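You operate a simulated robot arm through the tools that you are given. There is no shell and no other tool. Be economical: measure what you need, move in short steps, check, and stop when the job is done.

You run a simulated two-armed robot. Do the job below in one go: nothing can be reset, and whatever is moved stays where it is left.

## Task
Pick up the clear bag with a green band with one hand, pass it to the other hand and put it on the top of the pale wooden stand. Fetch the gold spool and stand it on the top of the wooden shelf over the black bin. Take the dark red cone on the top of the white stand and put it away on the top deck of the trolley. Take the teal cone from the top of the white stand and put it in the long brown tray. Put the orange cloth on top of the bagged white garment. Turn the tension knob with the blue dot on head four to 5. Close the black drawer. Shut the hook cover of head one. Put the teal spool on the top of the pale wooden stand away on the shelf of the teal stand. Put the 15 mm blue t-handle key from the end of the long table beside head one on the middle board of the shelf with the card pocket and the 10 mm blue t-handle key on the spot right of the hooping jig. Take the light green cloth and put it on the front of the long table. Take the brown cover and leave it on the end of the long table beside head one. Pull the hook cover of head four open. Any order will do. Set down upright: clear bag with a green band, gold spool, dark red cone, teal spool.

Only the result counts: the job must be done as asked and must still hold three seconds after the hand-in. Knocking over, shifting, dropping, spilling or breaking anything else fails it. A push-on lid holds only when it is set on centred and level and pressed home; a screw cap is set on level and turned clockwise until tight. Flat cloth is picked up by pressing the open fingertips on it (5 to 10 N) and closing them slowly along it; thin cloth reads only 2 to 8 mm in the jaws.

## Robot
Two 7-joint arms with two-finger parallel grippers on one trunk, on a base that drives. Base frame: it is fixed to the floor where the robot stands at the start and does not move with it; the origin is under the middle of the robot, x ahead of it, y to its left, z up. Units: m, degrees, N and s.
The left shoulder is at the start at [0.05, 0.209, 1.196], the right one opposite. With the tool pointing down near the work surface each hand reaches from about 0.1 to 0.34 m from the robot's upright axis, wherever it stands, measured 20 degrees to its own side. Places, roughly: bagged white garment (15x20x3 cm) [-5.3, -2, 0.2]; black drawer [-3.8, -1, 0.6]; blue t-handle key [-1, -1, 1]; brown cover (7x6x4 cm) [-1.1, -1.7, 0.8]; clear bag with a green band (15x8x15 cm) [0.6, 0.1, 0.9]; dark red cone (7x6x13 cm) [-3.6, -3.7, 0.8]; end of the long table beside head one [-1.1, -1, 0.8]; front of the long table [-2.9, -1, 0.8]; gold spool (4x4x7 cm) [-4, -3.7, 0.8]; hook cover of head four [-3.8, -1.3, 0.9]; hook cover of head one [-2.3, -1.1, 0.9]; light green cloth (9x6x3 cm) [-0.9, -0.7, 0.8]; long brown tray (20x30x5 cm) [-7.4, -2.7, 0.3]; middle board of the shelf with the card pocket [0.1, -3.4, 0.9]; orange cloth (9x6x3 cm) [-3.2, -2, 0.6]; shelf of the teal stand [-5.1, -1.9, 0.2]; spot right of the hooping jig (17x18 cm) [-1.6, -0.82, 0.82]; teal cone (7x6x13 cm) [-3.6, -3.9, 0.8]; teal spool (4x4x7 cm) [-1.3, -1.5, 0.8]; tension knob with the blue dot on head four [-3.8, -1.3, 1.5]; top deck of the trolley [-7.3, 1, 0.7]; top of the pale wooden stand [-1.1, -1.6, 0.8]; top of the wooden shelf over the black bin (62x22  [-3.12, -3.8, 1.58]. Payload 4.4 kg a hand.
The tool frame of a hand sits at the grasp point between the pads (the TCP): z along the fingers, y along the line on which they close. The tips reach 0.023 m beyond it. Largest opening 0.094 m; finger width 0.038, thickness 0.01; the body of the gripper, 0.054 by 0.096 m, starts 0.039 m behind the TCP.
Orientation is told as [roll, pitch, yaw] about the base's x, y, z axes, in that order, counted from this pose: with the fingers straight down and closing along the base's y, the tool's x points along the base's -x, its y along +y and its z along -z.

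## Interface
- The arms move only by the tool arm_command. It takes "left_plan", "right_plan" or both (then of equal length, played together; a hand with none holds still); each is a list of rows, each a list of 3 entries, a list of its own where there are three numbers: the shift along the tool's x, y, z in m, then the turn, a rotation vector about the tool's x, y, z in degrees, then the closure in counts, from 0 (fully open) to 255 (shut). In form: [[[dx, dy, dz], [ax, ay, az], hand], ...]. A call has 1 to 10 rows; each row shifts and turns the commanded pose from where the row before left it, along the tool's axes as they then stand. Rows are played at 5 a second. More than 0.05 m and 8.6 degrees between two rows, or a gripper value outside its range, and nothing of the call is played. A pose out of reach is approached as far as the arm can. The call stops where the force on the tool passes 40 N (or 10 N more than at its start, if that is more) or the arm is blocked; 0.2 s more then pass. The fingers move at their own pace (about 0.108 m/s each) and stop on an object; they squeeze with about 27 N. The grip force told is the motor's: it shows also when the fingers shut on nothing. Time passes only in rows, and 0.2 s behind the last, so rows that do not move let the fingers close. The reply holds the time, the measured pose of the TCP, the force on the tool along the base axes, the opening and the grip force, in the units named above and with some noise, with the torque about the TCP (base axes, N m) and any sound that the robot's microphone picked up.
- Cameras (640 x 400 px; columns grow to the right, rows downward): "scene" is now at [0.0837, -0.078, 1.3466]; the picture's right is [-0.98, -0.20, 0.00], its down [-0.15, 0.72, -0.67] and it looks along [0.13, -0.66, -0.74] (base axes); focal length 214 px, centre (320, 200). "left" rides on the left gripper at [0.086, -0.016, -0.074] in its tool frame; the picture's right is [0.18, 0.98, 0.00], its down [-0.58, 0.11, -0.81] and it looks along [-0.79, 0.15, 0.59] (tool axes); focal length 243 px, centre (320, 200). "right" rides on the right gripper at [0.086, 0.016, -0.075] in its tool frame; the picture's right is [-0.18, 0.98, 0.00], its down [-0.58, -0.11, -0.81] and it looks along [-0.79, -0.15, 0.59] (tool axes); focal length 243 px, centre (320, 200).
- grab_frame(camera): a new picture of that camera. The clock stands still meanwhile.
- move_column(by): slides the trunk up (or, below 0, down) by that many m; the arms and the scene camera ride with it, the base frame stays. It gives what a move gives, with no picture.
- base_move(legs): drives the robot by 1 to 6 legs, each [ahead, left, turn to the left] in m, m and degrees, along the robot's own axes; the way and the turn of a leg run together, so that a leg with both is an arc; at most 1.5 m and 180 degrees a leg. The arms and the cameras ride along, it lands a little off, and it stops where it bumps. It gives what a move gives.
- aim_head(pan, tilt): turns the head with the scene camera to pan (to the left, within 80 degrees either way) and tilt (down, from -29 to 69), counted from straight ahead of the robot. It gives what a move gives.
- point_at(camera, pixels): for up to 12 pixels [column, row] of the newest picture of that camera ("zoom" is the newest enlarged one), the place [x, y, z] in the base frame of the surface seen there, good to about 0.002 m. The clock stands still meanwhile.
- close_up(camera, box): a new picture of the part [left, top, right, bottom] of that camera's present view, enlarged. The clock stands still meanwhile.
- sign_off(): hands the job in; it is judged then, once.

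Keep the steps short. Do not move on a guess: measure, check each grasp and each placing, and mend mistakes. In all there are 385 turns and 370 pictures (those below and enlarged ones count). Leave the grippers open and the arms clear of the work at the hand-in unless told otherwise, and finish with a single line.

The tools are called after "Emit:" as name(argument=value, ...) on one line, values as JSON. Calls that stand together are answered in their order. arm_command: Moves the arms, as the interface text tells. Its arguments: {"type":"object","properties":{"left_plan":{"type":"array"},"right_plan":{"type":"array"}},"required":[]} The other tools are called the same way: move_column (by) slides the trunk up or down; base_move (legs) drives the base; aim_head (pan, tilt) turns the head that bears the scene camera; grab_frame (camera) takes a picture; point_at (camera, pixels) gives the place of the surface under pixels of a picture; close_up (camera, box) takes an enlarged picture of a part of a camera's view; sign_off () hands the job in.

At the start:

```text
time_s: 0.0
left_tcp_pos: [0.5797, -0.1074, 1.0936]
left_orientation: [0.1, 0.1, 0.1]
left_wrist_force: [-0.7, -0.4, -0.2]
left_wrist_torque: [0.01, 0.02, 0.05]
left_grip_width: 0.0938
left_grasp_force: 0.1
right_tcp_pos: [0.4086, -0.5055, 1.0701]
right_orientation: [0.1, 0.0, 0.0]
right_wrist_force: [0.5, -0.6, -0.2]
right_wrist_torque: [0.02, -0.01, 0.02]
right_grip_width: 0.094
right_grasp_force: 0.1
trunk travel left (down, up): [-0.275, 0.288]
robot x, y, heading: [0.0003, -0.0027, -0.1]
head pan, tilt: [-78.5, 47.6]
```

scene: 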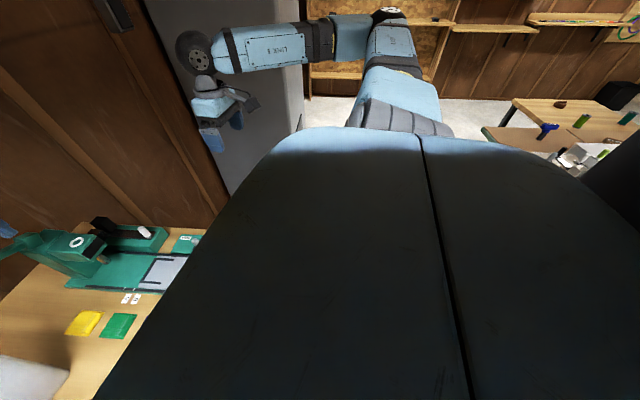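
right: 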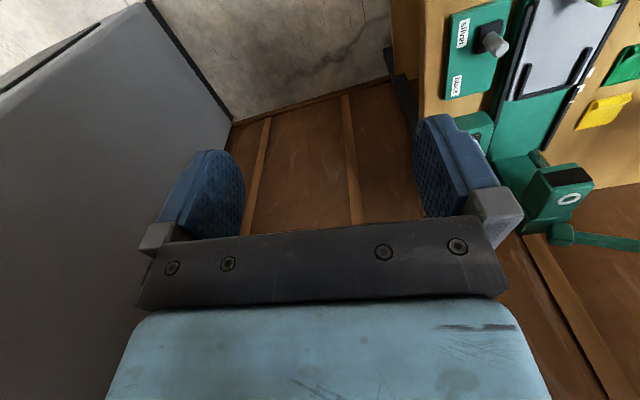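
left: 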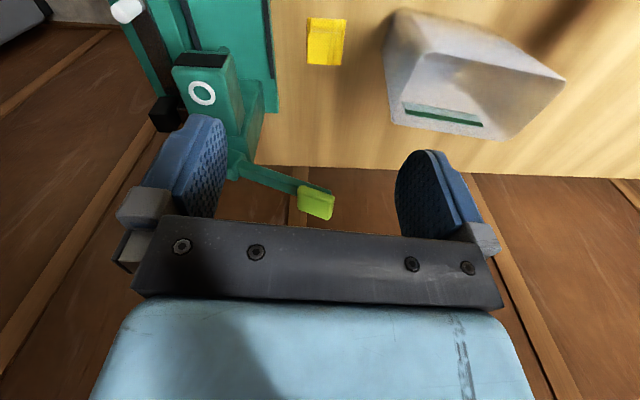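

I start by looking ahead at the table with the bag.

Emit:
aim_head(pan=0, tilt=40)

Emit:
grab_frame(camera="scene")

```text
time_s: 1.5
left_tcp_pos: [0.579, -0.1082, 1.0955]
left_orientation: [0.1, 0.1, 0.0]
left_wrist_force: [-0.2, 0.1, -0.6]
left_wrist_torque: [0.0, 0.04, -0.04]
left_grip_width: 0.0939
left_grasp_force: 0.0
right_tcp_pos: [0.4074, -0.5065, 1.0699]
right_orientation: [0.0, 0.0, 0.0]
right_wrist_force: [-0.3, 0.1, 0.9]
right_wrist_torque: [0.02, 0.01, 0.0]
right_grip_width: 0.094
right_grasp_force: 0.0
trunk travel left (down, up): [-0.275, 0.288]
robot x, y, heading: [-0.0014, 0.001, 0.0]
head pan, tilt: [0.0, 40.0]
```

```text
366 pictures are left
```

scene: 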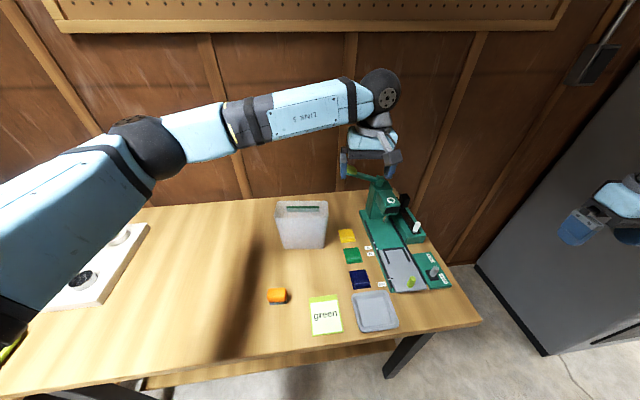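

Bag at about (302,224). I zoom in and measure it.

Emit:
close_up(camera="scene", box=[220, 170, 460, 350])

Emit:
point_at(camera="scene", pixels=[[277, 202], [328, 203], [302, 203], [302, 209], [302, 235], [282, 247], [324, 246], [302, 252], [260, 250], [347, 236], [300, 340]])

```text
2.22 times, centred on (340, 260) of scene
```

zoom: 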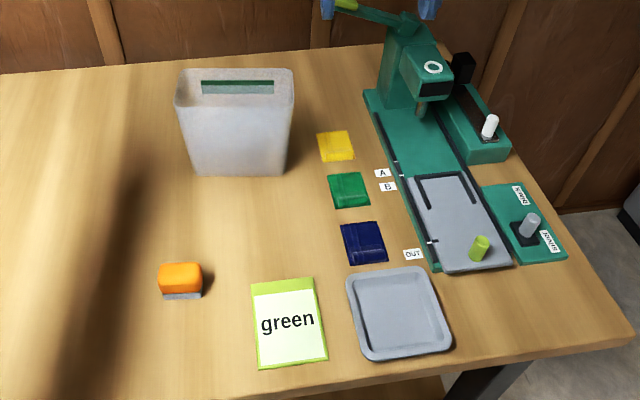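

```text
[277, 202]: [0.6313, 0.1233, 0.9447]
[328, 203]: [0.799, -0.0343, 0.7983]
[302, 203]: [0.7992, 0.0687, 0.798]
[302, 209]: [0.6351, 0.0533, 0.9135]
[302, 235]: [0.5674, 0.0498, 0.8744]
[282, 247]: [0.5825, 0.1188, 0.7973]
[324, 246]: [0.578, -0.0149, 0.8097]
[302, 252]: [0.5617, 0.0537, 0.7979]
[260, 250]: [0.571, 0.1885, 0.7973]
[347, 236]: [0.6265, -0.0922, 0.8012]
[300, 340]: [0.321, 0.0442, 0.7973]
```

Emit:
aim_head(pan=0, tilt=69)

Emit:
grab_frame(camera="scene")

Emit:
point_at(camera="scene", pixels=[[320, 200], [320, 240], [320, 270], [320, 300], [320, 340], [320, 380], [150, 300], [480, 250]])

```text
time_s: 2.4
left_tcp_pos: [0.5785, -0.1083, 1.0952]
left_orientation: [0.0, 0.0, 0.0]
left_wrist_force: [-0.7, -0.9, 0.3]
left_wrist_torque: [0.02, -0.01, 0.01]
left_grip_width: 0.0941
left_grasp_force: 0.0
right_tcp_pos: [0.4068, -0.5058, 1.0695]
right_orientation: [0.1, 0.0, 0.0]
right_wrist_force: [0.6, 0.4, 0.6]
right_wrist_torque: [0.01, 0.0, -0.01]
right_grip_width: 0.0942
right_grasp_force: 0.0
trunk travel left (down, up): [-0.275, 0.288]
robot x, y, heading: [0.0021, 0.0023, 0.1]
head pan, tilt: [0.0, 68.8]
```

```text
364 pictures are left
```

scene: 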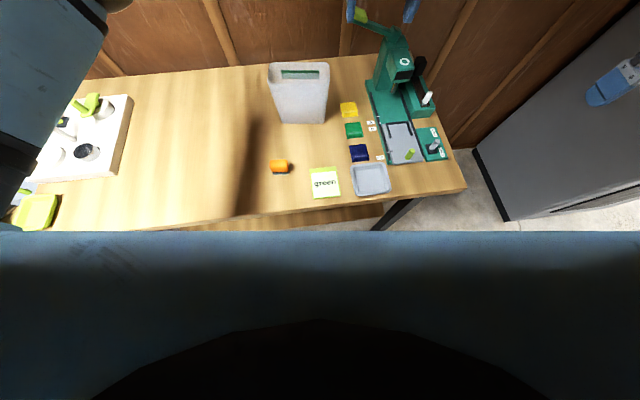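

```text
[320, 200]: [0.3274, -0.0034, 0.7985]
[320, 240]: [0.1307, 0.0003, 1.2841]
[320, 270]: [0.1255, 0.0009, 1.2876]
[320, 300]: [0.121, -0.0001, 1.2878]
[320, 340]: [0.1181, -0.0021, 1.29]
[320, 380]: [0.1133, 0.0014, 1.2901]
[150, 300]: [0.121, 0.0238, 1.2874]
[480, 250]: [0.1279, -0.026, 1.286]
```

Emit:
close_up(camera="scene", box=[240, 50, 360, 130])

```text
5.00 times, centred on (300, 90) of scene
```

zoom: 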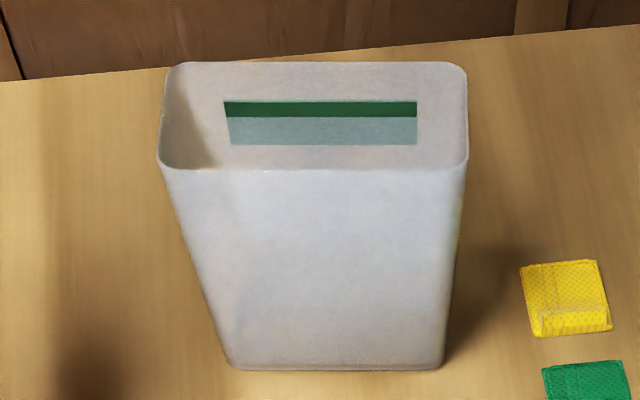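

Emit:
point_at(camera="zoom", pixels=[[165, 160], [310, 170], [462, 160], [180, 68], [310, 64], [460, 70], [310, 130], [310, 110], [200, 150], [235, 360], [435, 360], [310, 250]])

```text
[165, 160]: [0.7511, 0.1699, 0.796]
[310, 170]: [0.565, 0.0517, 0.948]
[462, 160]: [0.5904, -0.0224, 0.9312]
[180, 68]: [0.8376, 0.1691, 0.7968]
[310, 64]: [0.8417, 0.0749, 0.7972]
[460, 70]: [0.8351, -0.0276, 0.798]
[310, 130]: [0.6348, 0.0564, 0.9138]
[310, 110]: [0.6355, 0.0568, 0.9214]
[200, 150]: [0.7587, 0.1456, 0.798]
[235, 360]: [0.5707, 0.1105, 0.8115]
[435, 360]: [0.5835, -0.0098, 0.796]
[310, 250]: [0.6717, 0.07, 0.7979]
```

Bag spans x 0.565–0.637, y −0.022–0.125, top z 0.948. I turn the left hand to yaw −90 (to close along x), and the right hand to yaw +90, both in place.

Emit:
arm_command(left_plan=[[[0, 0, 0], [0, 0, 8.5], 0], [[0, 0, 0], [0, 0, 8.5], 0], [[0, 0, 0], [0, 0, 8.5], 0], [[0, 0, 0], [0, 0, 8.5], 0], [[0, 0, 0], [0, 0, 8.5], 0], [[0, 0, 0], [0, 0, 8.5], 0], [[0, 0, 0], [0, 0, 8.5], 0], [[0, 0, 0], [0, 0, 8.5], 0], [[0, 0, 0], [0, 0, 8.5], 0], [[0, 0, 0], [0, 0, 8.5], 0]], right_plan=[[[0, 0, 0], [0, 0, -8.5], 0], [[0, 0, 0], [0, 0, -8.5], 0], [[0, 0, 0], [0, 0, -8.5], 0], [[0, 0, 0], [0, 0, -8.5], 0], [[0, 0, 0], [0, 0, -8.5], 0], [[0, 0, 0], [0, 0, -8.5], 0], [[0, 0, 0], [0, 0, -8.5], 0], [[0, 0, 0], [0, 0, -8.5], 0], [[0, 0, 0], [0, 0, -8.5], 0], [[0, 0, 0], [0, 0, -8.5], 0]])

```text
time_s: 4.6
left_tcp_pos: [0.5785, -0.1053, 1.0961]
left_orientation: [0.0, -0.1, -68.0]
left_wrist_force: [-0.4, -0.6, 1.1]
left_wrist_torque: [-0.02, -0.02, 0.0]
left_grip_width: 0.0937
left_grasp_force: 0.1
left hand out of reach, approached as far as the arm can: row 9, 10
right_tcp_pos: [0.3288, -0.408, 1.148]
right_orientation: [0.0, 0.2, 47.4]
right_wrist_force: [-0.7, 1.0, 0.3]
right_wrist_torque: [-0.07, -0.04, 0.0]
right_grip_width: 0.0941
right_grasp_force: 0.1
right hand out of reach, approached as far as the arm can: row 3, 4, 5, 6, 7, 8, 9, 10
trunk travel left (down, up): [-0.275, 0.288]
robot x, y, heading: [0.0013, 0.002, 0.0]
head pan, tilt: [0.0, 68.8]
```

Emit:
arm_command(left_plan=[[[0.05, 0, 0], [0, 0, 0], 0], [[0.05, 0, 0], [0, 0, 0], 0], [[0.05, 0, 0], [0, 0, 0], 0], [[0.04, 0, 0], [0, 0, 0], 0]])

```text
time_s: 5.6
left_tcp_pos: [0.5077, 0.0681, 1.0967]
left_orientation: [0.0, -0.1, -68.0]
left_wrist_force: [0.5, 0.6, 0.0]
left_wrist_torque: [0.0, 0.04, -0.02]
left_grip_width: 0.0941
left_grasp_force: 0.1
right_tcp_pos: [0.3285, -0.4079, 1.1471]
right_orientation: [0.2, 0.1, 47.4]
right_wrist_force: [0.6, 1.2, 0.5]
right_wrist_torque: [-0.01, -0.01, 0.03]
right_grip_width: 0.0937
right_grasp_force: 0.0
trunk travel left (down, up): [-0.275, 0.288]
robot x, y, heading: [0.0042, -0.0019, 0.1]
head pan, tilt: [0.0, 68.8]
```

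Emit:
arm_command(left_plan=[[[0, 0, 0], [0, 0, 7.4], 0], [[0, 0, 0], [0, 0, 7.3], 0], [[0, 0, 0], [0, 0, 7.3], 0]], right_plan=[[[0, 0, 0], [0, 0, -8.5], 0], [[0, 0, 0], [0, 0, -8.5], 0], [[0, 0, 0], [0, 0, -8.5], 0]])

```text
time_s: 6.4
left_tcp_pos: [0.5082, 0.0697, 1.0952]
left_orientation: [0.1, 0.0, -74.7]
left_wrist_force: [0.8, -0.3, 0.2]
left_wrist_torque: [-0.02, -0.01, -0.02]
left_grip_width: 0.0938
left_grasp_force: 0.0
left hand out of reach, approached as far as the arm can: row 2, 3
right_tcp_pos: [0.3048, -0.3137, 1.1762]
right_orientation: [0.4, -0.3, 72.8]
right_wrist_force: [0.3, 0.3, -0.8]
right_wrist_torque: [-0.04, 0.02, 0.01]
right_grip_width: 0.0941
right_grasp_force: 0.0
right hand out of reach, approached as far as the arm can: row 1, 2, 3
trunk travel left (down, up): [-0.275, 0.288]
robot x, y, heading: [0.0015, -0.0003, 0.1]
head pan, tilt: [0.0, 68.8]
```

Emit:
arm_command(left_plan=[[[0, -0.05, 0], [0, 0, 0], 0], [[0, -0.05, 0], [0, 0, 0], 0], [[0, -0.05, 0], [0, 0, 5], 0], [[0, 0, 0], [0, 0, 5], 0], [[0, 0, 0], [0, 0, 5], 0], [[0, 0, 0], [0, 0, 8], 0], [[0, 0, 0], [0, 0, 8], 0]], right_plan=[[[0, 0, 0], [0, 0, -8.5], 0], [[0, 0, 0], [0, 0, -8.5], 0], [[0, 0, 0], [0, 0, -8.5], 0], [[0, 0, 0], [0, 0, -8.5], 0], [[0, 0, 0], [0, 0, -8.5], 0], [[0, 0, 0], [0, 0, -8.5], 0], [[0, 0, 0], [0, 0, -8.5], 0]])

Emit:
grab_frame(camera="scene")

```text
time_s: 8.1
left_tcp_pos: [0.3633, 0.0304, 1.0967]
left_orientation: [0.0, 0.1, -97.9]
left_wrist_force: [-0.3, 0.2, 0.4]
left_wrist_torque: [-0.02, 0.03, -0.03]
left_grip_width: 0.0941
left_grasp_force: 0.1
left hand out of reach, approached as far as the arm can: row 7
right_tcp_pos: [0.1978, -0.147, 1.245]
right_orientation: [0.0, 0.2, 131.4]
right_wrist_force: [4.3, 5.1, -8.6]
right_wrist_torque: [-0.4, -0.16, -0.23]
right_grip_width: 0.0939
right_grasp_force: 0.0
right hand out of reach, approached as far as the arm can: row 1, 2, 3, 4, 5, 6, 7
trunk travel left (down, up): [-0.275, 0.288]
robot x, y, heading: [0.0001, -0.0006, 0.1]
head pan, tilt: [0.0, 68.8]
stopped in row 7 (right hand): the force on the tool passed its limit at 65 N (the readings are from after the stop); the commanded pose is now the measured one
```

```text
362 pictures are left
```

scene: 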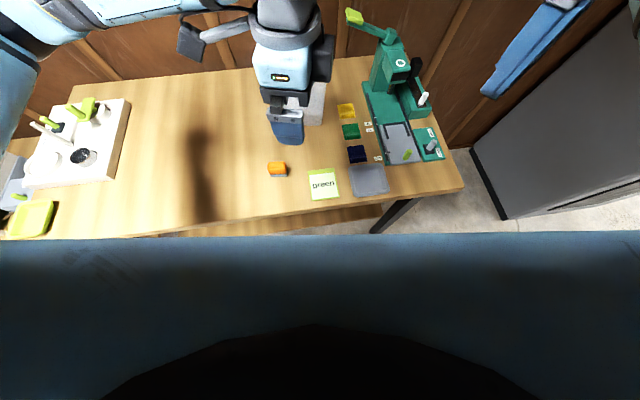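

The right hand bumped my own trunk; I move it out along its tool x and turn it back to about +90.

Emit:
arm_command(right_plan=[[[0.04, 0, 0], [0, 0, 0], 0], [[0.05, 0, 0], [0, 0, 0], 0], [[0.05, 0, 0], [0, 0, 8], 0], [[0.05, 0, 0], [0, 0, 8], 0], [[0.03, 0, 0], [0, 0, 8], 0], [[0, 0, 0], [0, 0, 8], 0], [[0, 0, 0], [0, 0, 8], 0]])

Emit:
base_move(legs=[[0.08, 0.13, -18]])

```text
time_s: 8.8
left_tcp_pos: [0.3631, 0.0263, 1.0957]
left_orientation: [0.0, 0.2, -98.0]
left_wrist_force: [0.3, -0.3, -0.1]
left_wrist_torque: [0.0, 0.01, 0.0]
left_grip_width: 0.0941
left_grasp_force: 0.0
right_tcp_pos: [0.1947, -0.1699, 1.2524]
right_orientation: [-0.1, 0.8, 129.4]
right_wrist_force: [32.8, -14.8, -67.9]
right_wrist_torque: [1.92, -0.62, 1.08]
right_grip_width: 0.0938
right_grasp_force: 0.0
right hand out of reach, approached as far as the arm can: row 1, 2, 3
trunk travel left (down, up): [-0.275, 0.288]
robot x, y, heading: [-0.0043, -0.0024, 0.3]
head pan, tilt: [0.0, 68.8]
stopped in row 3 (right hand): the force on the tool passed its limit at 108 N (the readings are from after the stop); the commanded pose is now the measured one
```

```text
time_s: 9.5
left_tcp_pos: [0.3659, 0.0302, 1.0957]
left_orientation: [-0.1, 0.0, -98.4]
left_wrist_force: [0.3, 0.7, 0.3]
left_wrist_torque: [-0.01, 0.01, -0.03]
left_grip_width: 0.0942
left_grasp_force: 0.1
right_tcp_pos: [0.1962, -0.1661, 1.253]
right_orientation: [-0.1, 1.3, 128.9]
right_wrist_force: [18.8, 17.6, -44.6]
right_wrist_torque: [-1.28, -0.71, -0.83]
right_grip_width: 0.094
right_grasp_force: 0.0
trunk travel left (down, up): [-0.275, 0.288]
robot x, y, heading: [-0.0, 0.0064, -0.5]
head pan, tilt: [0.0, 68.8]
stopped in leg 1: the force on the tool passed its limit at 89 N (the readings are from after the stop); the commanded pose is now the measured one
```

Emit:
aim_head(pan=-45, tilt=50)

Emit:
grab_frame(camera="scene")

Emit:
grab_frame(camera="right")

```text
time_s: 10.7
left_tcp_pos: [0.3658, 0.0296, 1.0949]
left_orientation: [0.0, 0.1, -98.4]
left_wrist_force: [0.3, -0.7, 0.3]
left_wrist_torque: [-0.01, -0.04, 0.04]
left_grip_width: 0.0939
left_grasp_force: 0.0
right_tcp_pos: [0.1965, -0.1659, 1.2533]
right_orientation: [0.0, 1.0, 129.0]
right_wrist_force: [0.7, -0.5, 0.2]
right_wrist_torque: [-0.01, 0.03, 0.01]
right_grip_width: 0.0939
right_grasp_force: 0.1
trunk travel left (down, up): [-0.275, 0.288]
robot x, y, heading: [-0.0002, 0.0038, -0.3]
head pan, tilt: [-45.0, 50.0]
```

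```text
361 pictures are left
```

scene: 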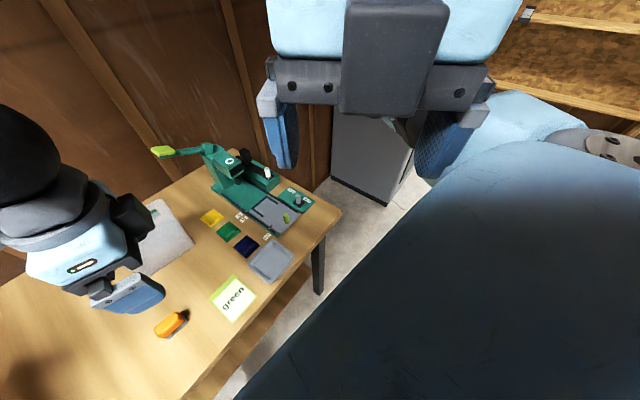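

```text
360 pictures are left
```

right: 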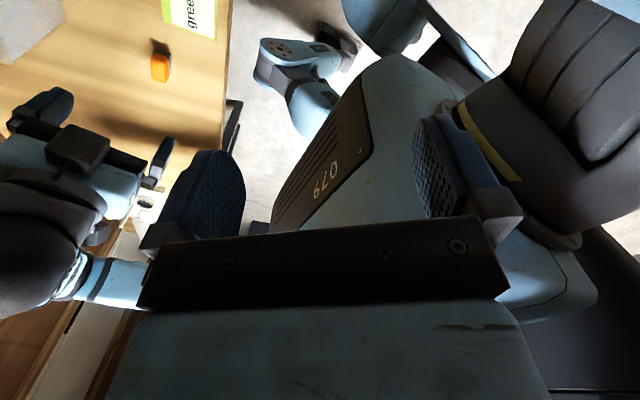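

Emit:
arm_command(right_plan=[[[0, -0.02, 0], [0, 0, 0], 0], [[0, -0.03, 0], [0, 0, 0], 0], [[0, -0.04, 0], [0, 0, 0], 0]])

```text
time_s: 11.4
left_tcp_pos: [0.3663, 0.0309, 1.0942]
left_orientation: [0.0, -0.1, -98.3]
left_wrist_force: [0.2, 0.9, 0.3]
left_wrist_torque: [-0.02, -0.01, -0.01]
left_grip_width: 0.094
left_grasp_force: 0.1
right_tcp_pos: [0.2144, -0.0945, 1.2472]
right_orientation: [0.1, 1.0, 128.8]
right_wrist_force: [0.1, 0.3, -1.0]
right_wrist_torque: [-0.05, -0.02, 0.03]
right_grip_width: 0.0939
right_grasp_force: 0.1
right hand out of reach, approached as far as the arm can: row 1, 2, 3
trunk travel left (down, up): [-0.275, 0.288]
robot x, y, heading: [-0.0007, 0.0086, -0.6]
head pan, tilt: [-45.0, 50.0]
```

Emit:
arm_command(right_plan=[[[0, -0.02, 0], [0, 0, 8], 0], [[0.02, -0.02, 0], [0, 0, 8], 0], [[0.03, -0.02, 0], [0, 0, 8], 0], [[0.03, -0.02, 0], [0, 0, 8], 0], [[0.03, -0.02, 0], [0, 0, 8], 0]])

```text
time_s: 12.7
left_tcp_pos: [0.3652, 0.028, 1.0952]
left_orientation: [-0.1, 0.2, -98.4]
left_wrist_force: [-0.2, -0.4, 0.2]
left_wrist_torque: [0.02, -0.03, -0.01]
left_grip_width: 0.0942
left_grasp_force: 0.1
right_tcp_pos: [0.3384, -0.1637, 1.2502]
right_orientation: [-0.8, 0.7, 88.9]
right_wrist_force: [-0.5, -0.4, 0.4]
right_wrist_torque: [-0.01, -0.01, -0.03]
right_grip_width: 0.0939
right_grasp_force: 0.0
trunk travel left (down, up): [-0.275, 0.288]
robot x, y, heading: [-0.001, 0.0038, -0.6]
head pan, tilt: [-45.0, 50.0]
```

Right hand is free at yaw 89. Now drive toward the bag with a turn of −18°.

Emit:
base_move(legs=[[0, 0.15, -18], [0.05, 0, 0]])

Emit:
aim_head(pan=18, tilt=65)

Emit:
grab_frame(camera="scene")

```text
time_s: 15.1
left_tcp_pos: [0.4029, 0.0454, 1.0941]
left_orientation: [-0.1, -0.1, -116.1]
left_wrist_force: [0.0, -0.2, -0.7]
left_wrist_torque: [0.0, -0.02, -0.01]
left_grip_width: 0.094
left_grasp_force: 0.0
right_tcp_pos: [0.3197, -0.1275, 1.2501]
right_orientation: [-0.6, 0.9, 71.0]
right_wrist_force: [0.9, -1.1, -0.5]
right_wrist_torque: [-0.01, -0.02, -0.01]
right_grip_width: 0.094
right_grasp_force: 0.0
trunk travel left (down, up): [-0.275, 0.288]
robot x, y, heading: [0.049, 0.1293, -18.1]
head pan, tilt: [-45.0, 50.0]
```

```text
time_s: 16.4
left_tcp_pos: [0.4033, 0.045, 1.0946]
left_orientation: [-0.1, 0.1, -116.1]
left_wrist_force: [0.3, 0.5, -0.5]
left_wrist_torque: [0.0, 0.04, 0.0]
left_grip_width: 0.0938
left_grasp_force: 0.1
right_tcp_pos: [0.3184, -0.1292, 1.2517]
right_orientation: [-0.6, 0.9, 71.0]
right_wrist_force: [0.5, 0.3, 0.2]
right_wrist_torque: [0.01, -0.01, -0.03]
right_grip_width: 0.0939
right_grasp_force: 0.1
trunk travel left (down, up): [-0.275, 0.288]
robot x, y, heading: [0.0465, 0.1308, -18.2]
head pan, tilt: [18.0, 65.0]
```

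```text
359 pictures are left
```

scene: 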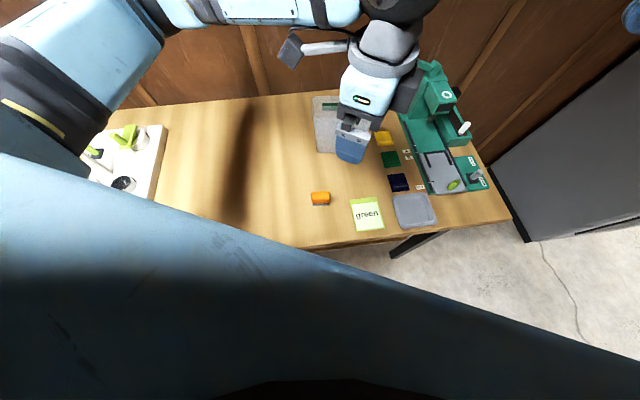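

Emit:
base_move(legs=[[0.041, 0.034, 0]])

Emit:
arm_command(left_plan=[[[0, 0, 0], [0, 0, -8.5], 0], [[0, 0, 0], [0, 0, -8.5], 0], [[0, 0, 0], [0, 0, -8.5], 0]])

```text
time_s: 17.2
left_tcp_pos: [0.4018, 0.0454, 1.0946]
left_orientation: [0.0, 0.1, -116.4]
left_wrist_force: [0.0, -0.9, 0.1]
left_wrist_torque: [-0.04, 0.0, 0.02]
left_grip_width: 0.0941
left_grasp_force: 0.1
right_tcp_pos: [0.3182, -0.128, 1.2504]
right_orientation: [-0.6, 0.7, 70.9]
right_wrist_force: [0.1, -0.4, -0.1]
right_wrist_torque: [-0.01, 0.02, -0.02]
right_grip_width: 0.0941
right_grasp_force: 0.0
trunk travel left (down, up): [-0.275, 0.288]
robot x, y, heading: [0.0484, 0.1314, -18.3]
head pan, tilt: [18.0, 65.0]
stopped in leg 1: the robot was blocked; the commanded pose is now the measured one
```

```text
time_s: 18.0
left_tcp_pos: [0.403, 0.045, 1.0962]
left_orientation: [-0.1, 0.2, -90.7]
left_wrist_force: [0.3, 0.0, -0.1]
left_wrist_torque: [-0.01, 0.01, 0.01]
left_grip_width: 0.0942
left_grasp_force: 0.1
right_tcp_pos: [0.3173, -0.129, 1.2511]
right_orientation: [-0.6, 0.8, 70.8]
right_wrist_force: [0.1, 0.2, -0.3]
right_wrist_torque: [-0.02, -0.03, 0.02]
right_grip_width: 0.0941
right_grasp_force: 0.1
trunk travel left (down, up): [-0.275, 0.288]
robot x, y, heading: [0.0488, 0.1361, -18.4]
head pan, tilt: [18.0, 65.0]
```

Base is blocked by the table there. Extend the left hand to above the bag.

Emit:
arm_command(left_plan=[[[0.011, 0.05, 0], [0, 0, 0], 0], [[0.011, 0.05, 0], [0, 0, 0], 0], [[0.011, 0.05, 0], [0, 0, -0.7], 0], [[0.01, 0.048, 0], [0, 0, 0], 0]])

```text
refused: row 1 steps farther than a row can; nothing moved
```

Emit:
arm_command(left_plan=[[[0.011, 0.04, 0], [0, 0, 0], 0], [[0.011, 0.04, 0], [0, 0, 0], 0], [[0.011, 0.04, 0], [0, 0, -0.7], 0], [[0.01, 0.04, 0], [0, 0, 0], 0], [[0, 0.038, 0], [0, 0, 0], 0]])

```text
time_s: 19.2
left_tcp_pos: [0.5647, 0.0847, 1.097]
left_orientation: [-0.1, 0.1, -90.1]
left_wrist_force: [1.0, -1.0, -0.9]
left_wrist_torque: [-0.01, 0.02, 0.0]
left_grip_width: 0.0941
left_grasp_force: 0.1
left hand out of reach, approached as far as the arm can: row 5
right_tcp_pos: [0.3174, -0.1293, 1.2513]
right_orientation: [-0.7, 0.7, 70.9]
right_wrist_force: [-0.1, 0.2, -0.3]
right_wrist_torque: [0.01, 0.0, 0.01]
right_grip_width: 0.0942
right_grasp_force: 0.1
trunk travel left (down, up): [-0.275, 0.288]
robot x, y, heading: [0.0486, 0.1345, -18.6]
head pan, tilt: [18.0, 65.0]
```

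Emit:
base_move(legs=[[-0.02, 0, 0], [0.046, -0.158, 0], [0, 0, -7]])

```text
time_s: 22.1
left_tcp_pos: [0.5287, -0.1354, 1.0959]
left_orientation: [0.0, 0.1, -96.9]
left_wrist_force: [-0.2, -0.8, 0.8]
left_wrist_torque: [0.01, -0.02, -0.01]
left_grip_width: 0.094
left_grasp_force: 0.0
right_tcp_pos: [0.2589, -0.3191, 1.2519]
right_orientation: [-0.7, 0.8, 64.1]
right_wrist_force: [1.2, 0.0, 0.0]
right_wrist_torque: [0.03, -0.03, -0.01]
right_grip_width: 0.094
right_grasp_force: 0.0
trunk travel left (down, up): [-0.275, 0.288]
robot x, y, heading: [0.0229, -0.0279, -25.6]
head pan, tilt: [18.0, 65.0]
```

Emit:
arm_command(left_plan=[[[0, 0, 0], [0, 0, -6.9], 0], [[0.045, 0, 0], [0, 0, 0], 0], [[0.045, 0, 0], [0, 0, 0], 0], [[0.045, 0.014, 0], [0, 0, 0], 0], [[0.044, 0.018, 0], [0, 0, 0], 0], [[0.044, 0.02, 0], [0, 0, 0], 0], [[0, 0.02, 0], [0, 0, 0], 0]])

```text
time_s: 23.8
left_tcp_pos: [0.5387, -0.011, 1.096]
left_orientation: [0.0, 0.1, -90.1]
left_wrist_force: [0.1, -0.6, -0.1]
left_wrist_torque: [0.01, 0.02, -0.02]
left_grip_width: 0.0946
left_grasp_force: 0.2
left hand out of reach, approached as far as the arm can: row 4, 5, 6, 7
right_tcp_pos: [0.2599, -0.3173, 1.2517]
right_orientation: [-0.6, 0.6, 64.0]
right_wrist_force: [-0.2, -0.3, 0.2]
right_wrist_torque: [0.01, -0.02, 0.0]
right_grip_width: 0.094
right_grasp_force: 0.1
trunk travel left (down, up): [-0.275, 0.288]
robot x, y, heading: [0.0209, -0.0259, -25.3]
head pan, tilt: [18.0, 65.0]
```

Emit:
base_move(legs=[[-0.105, 0.244, 0], [0, 0, -20]])

```text
time_s: 27.6
left_tcp_pos: [0.5226, 0.0764, 1.0969]
left_orientation: [-0.1, 0.1, -110.4]
left_wrist_force: [0.4, 0.7, -0.4]
left_wrist_torque: [-0.03, -0.02, 0.0]
left_grip_width: 0.0939
left_grasp_force: 0.2
right_tcp_pos: [0.1535, -0.1156, 1.249]
right_orientation: [-0.6, 0.7, 43.8]
right_wrist_force: [-0.4, 0.2, -0.1]
right_wrist_torque: [0.03, 0.02, -0.04]
right_grip_width: 0.094
right_grasp_force: 0.0
trunk travel left (down, up): [-0.275, 0.288]
robot x, y, heading: [0.0316, 0.2412, -45.3]
head pan, tilt: [18.0, 65.0]
```

Emit:
arm_command(left_plan=[[[0, 0, 0], [0, 0, -6.8], 0], [[0, 0, 0], [0, 0, -6.8], 0], [[0, 0, 0], [0, 0, -6.8], 0], [[0.005, 0.02, 0], [0, 0, 0], 0], [[0.005, 0.03, 0], [0, 0, 0], 0], [[0.002, 0.029, 0], [0, 0, 0], 0]])

Emit:
aim_head(pan=38, tilt=60)

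Emit:
grab_frame(camera="scene")

Emit:
grab_frame(camera="left")

```text
time_s: 29.0
left_tcp_pos: [0.6017, 0.0881, 1.0957]
left_orientation: [0.0, 0.1, -90.1]
left_wrist_force: [-0.3, 0.3, 0.2]
left_wrist_torque: [0.01, 0.01, 0.01]
left_grip_width: 0.0939
left_grasp_force: 0.1
right_tcp_pos: [0.1545, -0.1146, 1.2503]
right_orientation: [-0.5, 0.8, 43.8]
right_wrist_force: [0.7, 0.4, 0.2]
right_wrist_torque: [0.05, 0.03, -0.02]
right_grip_width: 0.0937
right_grasp_force: 0.1
trunk travel left (down, up): [-0.275, 0.288]
robot x, y, heading: [0.0352, 0.2388, -45.4]
head pan, tilt: [18.0, 65.0]
```

```text
time_s: 29.8
left_tcp_pos: [0.6016, 0.0881, 1.0953]
left_orientation: [0.0, 0.1, -90.0]
left_wrist_force: [-0.2, 0.7, -0.4]
left_wrist_torque: [-0.03, -0.04, 0.01]
left_grip_width: 0.094
left_grasp_force: 0.1
right_tcp_pos: [0.1529, -0.1154, 1.2512]
right_orientation: [-0.6, 0.7, 43.7]
right_wrist_force: [-0.4, -0.5, 0.4]
right_wrist_torque: [0.01, -0.02, -0.02]
right_grip_width: 0.0941
right_grasp_force: 0.1
trunk travel left (down, up): [-0.275, 0.288]
robot x, y, heading: [0.0349, 0.237, -45.6]
head pan, tilt: [38.0, 60.0]
```

```text
358 pictures are left
```

scene: 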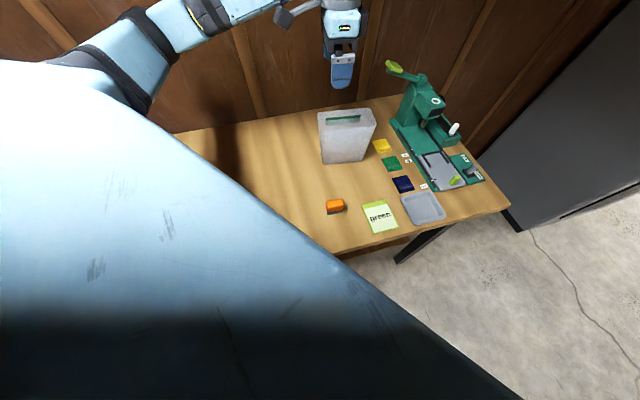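

```text
357 pictures are left
```

left: 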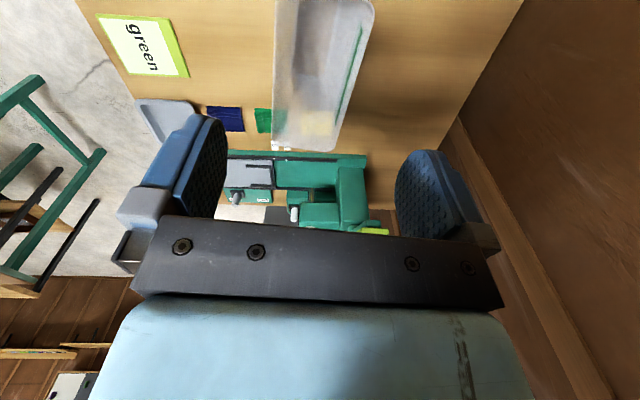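

The hand is over the bag. I check the rim from the left camera.

Emit:
point_at(camera="left", pixels=[[277, 60], [274, 100], [273, 130], [372, 20], [355, 100], [345, 135], [310, 100], [340, 100]])

```text
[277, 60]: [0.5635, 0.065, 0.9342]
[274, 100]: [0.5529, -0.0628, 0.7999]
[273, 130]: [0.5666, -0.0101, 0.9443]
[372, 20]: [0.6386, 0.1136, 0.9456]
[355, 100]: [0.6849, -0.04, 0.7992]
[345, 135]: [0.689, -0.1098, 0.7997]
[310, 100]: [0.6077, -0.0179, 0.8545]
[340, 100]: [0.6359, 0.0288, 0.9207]
```

Emit:
arm_command(left_plan=[[[0, 0, 0.045], [0, 0, 0], 0], [[0, 0, 0.045], [0, 0, 0], 0], [[0, 0, 0.02], [0, 0, 0], 0]])

```text
time_s: 30.6
left_tcp_pos: [0.6018, 0.0882, 0.9854]
left_orientation: [0.0, 0.1, -90.1]
left_wrist_force: [0.5, -1.2, 0.0]
left_wrist_torque: [-0.02, 0.01, 0.0]
left_grip_width: 0.0937
left_grasp_force: 0.1
right_tcp_pos: [0.1531, -0.1145, 1.2501]
right_orientation: [-0.6, 0.8, 43.7]
right_wrist_force: [0.3, 0.8, 0.2]
right_wrist_torque: [0.0, 0.0, -0.03]
right_grip_width: 0.0938
right_grasp_force: 0.1
trunk travel left (down, up): [-0.275, 0.288]
robot x, y, heading: [0.035, 0.2401, -45.7]
head pan, tilt: [38.0, 60.0]
```

Emit:
arm_command(left_plan=[[[0, 0, 0.03], [0, 0, 0], 0], [[0, 0, 0.03], [0, 0, 0], 0], [[0, 0, 0.005], [0, 0, 0], 0], [[0, 0, 0], [0, 0, 0], 255], [[0, 0, 0], [0, 0, 0], 255], [[0, 0, 0], [0, 0, 0], 255]])

Emit:
grab_frame(camera="left")

```text
time_s: 32.0
left_tcp_pos: [0.6017, 0.0879, 0.921]
left_orientation: [-0.1, 0.2, -90.0]
left_wrist_force: [1.3, 0.0, -0.3]
left_wrist_torque: [0.02, 0.06, 0.01]
left_grip_width: 0.0734
left_grasp_force: 26.9
right_tcp_pos: [0.1539, -0.1153, 1.2509]
right_orientation: [-0.6, 0.7, 43.7]
right_wrist_force: [-0.2, -0.4, -0.2]
right_wrist_torque: [-0.01, -0.02, -0.01]
right_grip_width: 0.094
right_grasp_force: 0.1
trunk travel left (down, up): [-0.275, 0.288]
robot x, y, heading: [0.0297, 0.2385, -45.5]
head pan, tilt: [38.0, 60.0]
```

```text
356 pictures are left
```

left: 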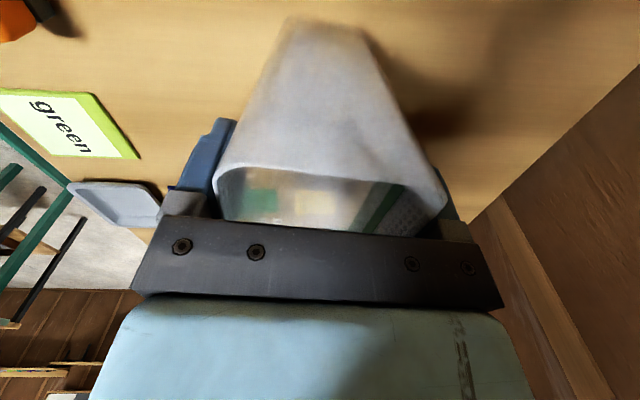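

Held (73 mm, 27 N). Lift slowly.

Emit:
arm_command(left_plan=[[[0, 0, -0.02], [0, 0, 0], 255], [[0, 0, -0.04], [0, 0, 0], 255], [[0, 0, -0.04], [0, 0, 0], 255], [[0, 0, -0.04], [0, 0, 0], 255], [[0, 0, -0.04], [0, 0, 0], 255]])

Emit:
grab_frame(camera="scene")

```text
time_s: 33.2
left_tcp_pos: [0.6003, 0.0857, 1.1005]
left_orientation: [0.0, 0.1, -90.0]
left_wrist_force: [0.5, -0.4, -0.7]
left_wrist_torque: [0.01, 0.01, 0.02]
left_grip_width: 0.0731
left_grasp_force: 27.2
right_tcp_pos: [0.1523, -0.1154, 1.2499]
right_orientation: [-0.7, 0.7, 43.8]
right_wrist_force: [-0.8, -0.7, -0.2]
right_wrist_torque: [0.01, -0.02, -0.03]
right_grip_width: 0.0941
right_grasp_force: 0.0
trunk travel left (down, up): [-0.275, 0.288]
robot x, y, heading: [0.0347, 0.2374, -45.6]
head pan, tilt: [38.0, 60.0]
```

```text
355 pictures are left
```

scene: 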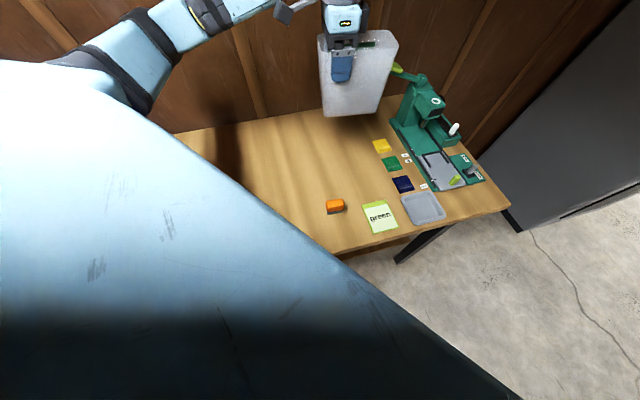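

Now back off from the table and bring the left hand in front of my body.

Emit:
base_move(legs=[[-0.21, -0.21, 0]])

Emit:
arm_command(left_plan=[[[-0.01, -0.04, 0], [0, 0, 0], 255], [[-0.01, -0.04, 0], [0, 0, 0], 255], [[-0.01, -0.04, 0], [0, 0, 0], 255], [[-0.01, -0.04, 0], [0, 0, 0], 255], [[-0.01, -0.04, 0], [0, 0, 0], 255], [[-0.01, -0.04, 0], [0, 0, 0], 255], [[-0.01, -0.04, 0], [0, 0, 0], 255]])

Emit:
arm_command(left_plan=[[[0, 0, 0], [0, 0, 7.6], 255], [[0, 0, 0], [0, 0, 7.6], 255], [[0, 0, 0], [0, 0, 7.6], 255], [[0, 0, 0], [0, 0, 7.6], 255], [[0, 0, 0], [0, 0, 7.6], 255], [[0, 0, 0], [0, 0, 7.6], 255]])

```text
time_s: 35.7
left_tcp_pos: [0.3055, 0.0916, 1.1023]
left_orientation: [0.0, 0.1, -90.1]
left_wrist_force: [0.7, 0.3, -0.5]
left_wrist_torque: [0.01, -0.01, 0.0]
left_grip_width: 0.0733
left_grasp_force: 26.2
right_tcp_pos: [-0.1433, -0.1107, 1.2509]
right_orientation: [-0.6, 0.6, 43.6]
right_wrist_force: [0.6, 0.4, 0.1]
right_wrist_torque: [0.0, -0.04, 0.04]
right_grip_width: 0.094
right_grasp_force: 0.0
trunk travel left (down, up): [-0.275, 0.288]
robot x, y, heading: [-0.2636, 0.2424, -45.9]
head pan, tilt: [38.0, 60.0]
```

```text
time_s: 37.3
left_tcp_pos: [0.0238, 0.0191, 1.101]
left_orientation: [0.1, 0.1, -89.8]
left_wrist_force: [0.9, 0.7, -0.5]
left_wrist_torque: [0.01, -0.02, 0.01]
left_grip_width: 0.0731
left_grasp_force: 27.0
right_tcp_pos: [-0.1446, -0.1113, 1.2504]
right_orientation: [-0.6, 0.6, 43.7]
right_wrist_force: [-0.8, 0.2, -0.1]
right_wrist_torque: [0.0, -0.01, 0.01]
right_grip_width: 0.0938
right_grasp_force: 0.0
trunk travel left (down, up): [-0.275, 0.288]
robot x, y, heading: [-0.2629, 0.2422, -45.8]
head pan, tilt: [38.0, 60.0]
```

```text
time_s: 38.7
left_tcp_pos: [0.0244, 0.0207, 1.1012]
left_orientation: [-0.1, 0.1, -135.6]
left_wrist_force: [-0.1, -0.1, 0.6]
left_wrist_torque: [-0.02, 0.01, 0.01]
left_grip_width: 0.0734
left_grasp_force: 26.6
right_tcp_pos: [-0.1444, -0.1111, 1.2508]
right_orientation: [-0.6, 0.8, 43.7]
right_wrist_force: [0.0, -0.2, -0.3]
right_wrist_torque: [0.01, -0.02, -0.01]
right_grip_width: 0.0941
right_grasp_force: 0.1
trunk travel left (down, up): [-0.275, 0.288]
robot x, y, heading: [-0.2624, 0.2437, -45.4]
head pan, tilt: [38.0, 60.0]
```

Bag is held in front of me at yaw −135.6. Right hand: align, tilt 15° outwards, and go down beyond the bag's free end.

Emit:
arm_command(right_plan=[[[0, -0.0215, 0], [0, -7.5, -0.7], 0], [[0, 0, 0], [0, -7.5, 0], 0], [[0.0097, 0, 0.0362], [0, 0, 0], 0], [[0.0097, 0, 0.0362], [0, 0, 0], 0], [[0.0097, 0, 0.0362], [0, 0, 0], 0], [[0.0097, 0, 0.0362], [0, 0, 0], 0]])

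Emit:
aim_head(pan=0, tilt=55)

Emit:
grab_frame(camera="scene")

Emit:
grab_frame(camera="right")

```text
time_s: 40.1
left_tcp_pos: [0.0237, 0.0205, 1.1009]
left_orientation: [-0.1, 0.1, -135.6]
left_wrist_force: [0.6, 0.1, 1.0]
left_wrist_torque: [0.03, 0.02, -0.03]
left_grip_width: 0.0733
left_grasp_force: 26.9
right_tcp_pos: [-0.1209, -0.1004, 1.1136]
right_orientation: [-0.6, -14.3, 44.1]
right_wrist_force: [0.3, -1.1, -0.7]
right_wrist_torque: [0.03, -0.02, 0.06]
right_grip_width: 0.0939
right_grasp_force: 0.1
right hand out of reach, approached as far as the arm can: row 4, 5, 6
trunk travel left (down, up): [-0.275, 0.288]
robot x, y, heading: [-0.2634, 0.2421, -45.6]
head pan, tilt: [38.0, 60.0]
```

```text
time_s: 41.1
left_tcp_pos: [0.0258, 0.0208, 1.101]
left_orientation: [-0.1, 0.1, -135.7]
left_wrist_force: [-0.1, 0.2, 0.3]
left_wrist_torque: [0.03, -0.05, -0.01]
left_grip_width: 0.0734
left_grasp_force: 26.8
right_tcp_pos: [-0.1187, -0.099, 1.1147]
right_orientation: [-0.5, -14.3, 44.1]
right_wrist_force: [0.7, -0.4, -0.1]
right_wrist_torque: [0.0, 0.0, 0.0]
right_grip_width: 0.0944
right_grasp_force: 0.2
trunk travel left (down, up): [-0.275, 0.288]
robot x, y, heading: [-0.2619, 0.2431, -45.6]
head pan, tilt: [0.0, 55.0]
```

```text
354 pictures are left
```

scene: 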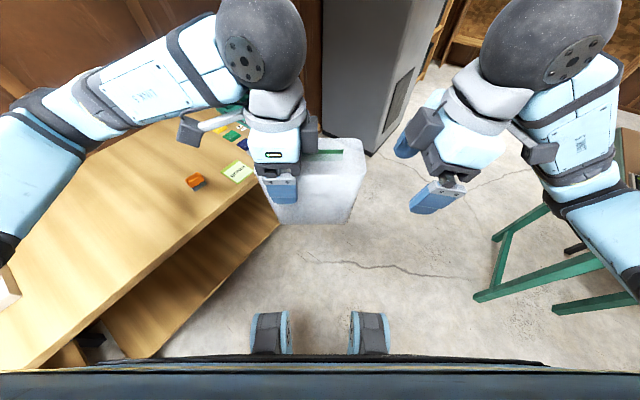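

```text
353 pictures are left
```

right: 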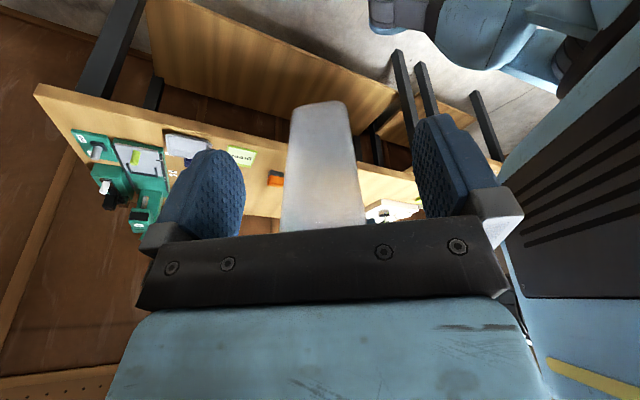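

Bag is 14 mm toward −y of the right tool; correct, then slide in along the bag by 0.10.

Emit:
arm_command(right_plan=[[[0, -0.0144, 0], [0, 0, 0], 0], [[-0.024, 0, 0.0064], [0, 0, 0], 0], [[-0.024, 0, 0.0064], [0, 0, 0], 0]])

Emit:
grab_frame(camera="right")

```text
time_s: 41.9
left_tcp_pos: [0.0243, 0.0211, 1.1012]
left_orientation: [-0.1, 0.0, -135.5]
left_wrist_force: [-0.4, 0.7, -0.6]
left_wrist_torque: [-0.02, -0.01, -0.01]
left_grip_width: 0.0734
left_grasp_force: 27.0
right_tcp_pos: [-0.0826, -0.0651, 1.1152]
right_orientation: [-0.6, -14.1, 44.6]
right_wrist_force: [-0.1, 0.1, 0.2]
right_wrist_torque: [0.0, -0.01, -0.02]
right_grip_width: 0.0941
right_grasp_force: 0.0
right hand out of reach, approached as far as the arm can: row 1
trunk travel left (down, up): [-0.275, 0.288]
robot x, y, heading: [-0.2649, 0.241, -45.5]
head pan, tilt: [0.0, 55.0]
```

```text
352 pictures are left
```

right: 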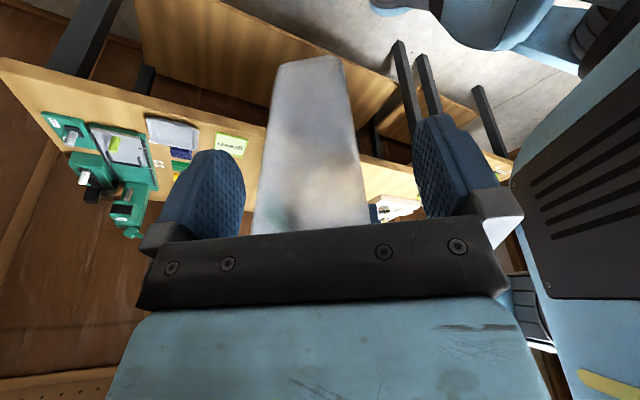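

Emit:
arm_command(right_plan=[[[0.0036, -0.0137, 0.0145], [0, 0, 0], 0]])

```text
time_s: 42.3
left_tcp_pos: [0.0248, 0.0202, 1.0999]
left_orientation: [-0.1, 0.1, -135.6]
left_wrist_force: [-0.5, 0.3, -0.3]
left_wrist_torque: [0.03, -0.04, 0.03]
left_grip_width: 0.073
left_grasp_force: 26.6
right_tcp_pos: [-0.0729, -0.0761, 1.098]
right_orientation: [-0.7, -14.2, 44.7]
right_wrist_force: [0.2, -0.7, 0.4]
right_wrist_torque: [-0.01, 0.01, -0.01]
right_grip_width: 0.0941
right_grasp_force: 0.0
trunk travel left (down, up): [-0.275, 0.288]
robot x, y, heading: [-0.2679, 0.242, -45.7]
head pan, tilt: [0.0, 55.0]
```

Emit:
arm_command(right_plan=[[[-0.0155, 0, 0.004], [0, 0, 0], 0], [[-0.0155, 0, 0.004], [0, 0, 0], 0], [[-0.0155, 0, 0.004], [0, 0, 0], 0]])

Emit:
grab_frame(camera="right")

Emit:
grab_frame(camera="scene")

```text
time_s: 43.1
left_tcp_pos: [0.0246, 0.0213, 1.1007]
left_orientation: [-0.1, 0.0, -135.6]
left_wrist_force: [0.1, 0.0, -0.6]
left_wrist_torque: [0.01, 0.01, -0.03]
left_grip_width: 0.0731
left_grasp_force: 26.6
right_tcp_pos: [-0.0397, -0.0423, 1.0997]
right_orientation: [-0.7, -14.1, 44.5]
right_wrist_force: [-0.2, 0.3, 0.1]
right_wrist_torque: [0.01, 0.02, 0.02]
right_grip_width: 0.0942
right_grasp_force: 0.0
trunk travel left (down, up): [-0.275, 0.288]
robot x, y, heading: [-0.2621, 0.2453, -45.5]
head pan, tilt: [0.0, 55.0]
```

```text
351 pictures are left
```

right: 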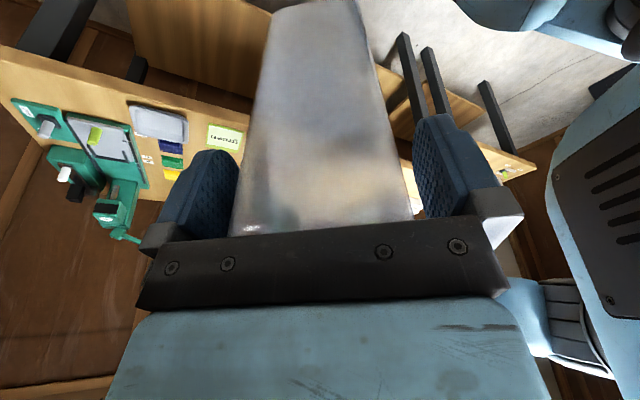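

```text
350 pictures are left
```

scene: 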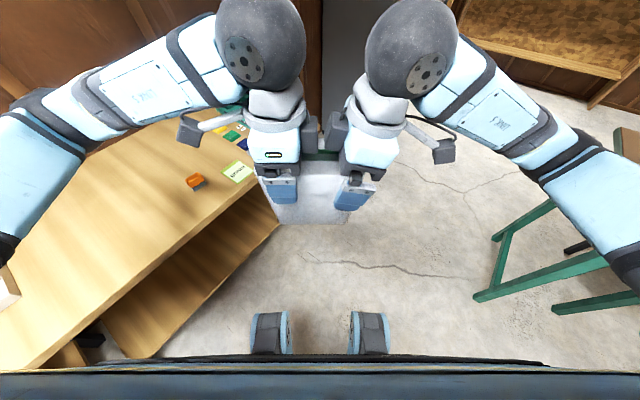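

Aligned. Close the right hand.

Emit:
arm_command(right_plan=[[[0, 0, 0], [0, 0, 0], 255], [[0, 0, 0], [0, 0, 0], 255], [[0, 0, 0], [0, 0, 0], 255]])

```text
time_s: 43.9
left_tcp_pos: [0.0242, 0.0206, 1.1002]
left_orientation: [-0.2, 0.1, -135.5]
left_wrist_force: [-5.2, 1.8, 2.8]
left_wrist_torque: [-0.08, -0.09, -0.2]
left_grip_width: 0.0734
left_grasp_force: 27.1
right_tcp_pos: [-0.0398, -0.0424, 1.099]
right_orientation: [-0.6, -14.1, 44.6]
right_wrist_force: [5.1, -1.3, -1.7]
right_wrist_torque: [-0.07, 0.25, -0.23]
right_grip_width: 0.0731
right_grasp_force: 26.9
trunk travel left (down, up): [-0.275, 0.288]
robot x, y, heading: [-0.2618, 0.2446, -45.7]
head pan, tilt: [0.0, 55.0]
```

Both hold it. Release the left and lift it straight up off the bag.

Emit:
arm_command(left_plan=[[[0, 0, 0], [0, 0, 0], 0], [[0, 0, 0], [0, 0, 0], 0], [[0, 0, 0], [0, 0, 0], 0], [[0, 0, -0.03], [0, 0, 0], 0], [[0, 0, -0.04], [0, 0, 0], 0], [[0.02, 0, -0.03], [0, 0, 0], 0], [[0.04, 0, 0], [0, 0, 0], 0], [[0.04, 0, 0], [0, 0, 0], 0]])

Emit:
grab_frame(camera="scene")

```text
time_s: 45.7
left_tcp_pos: [0.0971, 0.0941, 1.2007]
left_orientation: [-0.1, 0.0, -135.6]
left_wrist_force: [-0.2, 0.8, -0.3]
left_wrist_torque: [-0.01, 0.0, 0.02]
left_grip_width: 0.0941
left_grasp_force: 0.2
right_tcp_pos: [-0.0396, -0.0406, 1.0992]
right_orientation: [-0.6, -14.2, 44.6]
right_wrist_force: [0.1, 0.3, -0.2]
right_wrist_torque: [-0.03, 0.01, 0.0]
right_grip_width: 0.0734
right_grasp_force: 26.6
trunk travel left (down, up): [-0.275, 0.288]
robot x, y, heading: [-0.2637, 0.2458, -45.5]
head pan, tilt: [0.0, 55.0]
```

```text
349 pictures are left
```

scene: 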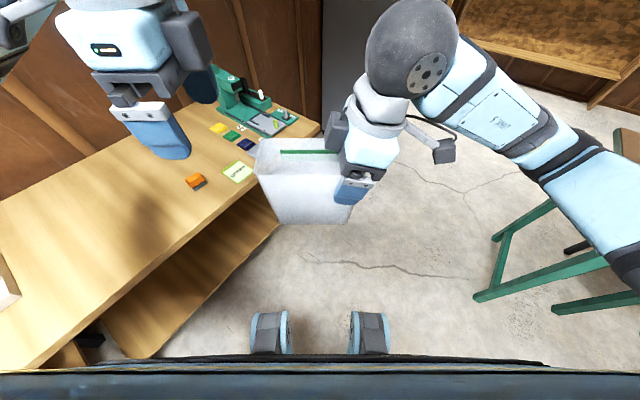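

Passed over. Now look toward the pale stand and long table (to my right-rear).

Emit:
aim_head(pan=-70, tilt=25)

Emit:
grab_frame(camera="scene")

```text
time_s: 47.1
left_tcp_pos: [0.0964, 0.0903, 1.1995]
left_orientation: [-0.1, 0.2, -135.6]
left_wrist_force: [0.0, -0.4, 0.7]
left_wrist_torque: [-0.01, -0.01, 0.01]
left_grip_width: 0.0938
left_grasp_force: 0.0
right_tcp_pos: [-0.0402, -0.0418, 1.0983]
right_orientation: [-0.7, -14.2, 44.6]
right_wrist_force: [0.6, -0.1, -0.5]
right_wrist_torque: [0.0, 0.0, 0.0]
right_grip_width: 0.0733
right_grasp_force: 26.6
trunk travel left (down, up): [-0.275, 0.288]
robot x, y, heading: [-0.2612, 0.244, -45.3]
head pan, tilt: [-70.0, 25.0]
```

```text
348 pictures are left
```

scene: 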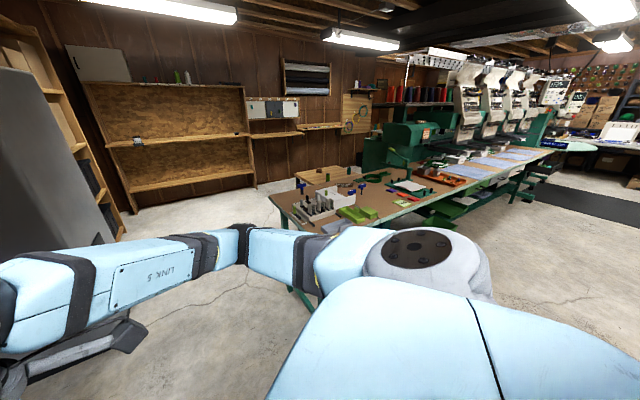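

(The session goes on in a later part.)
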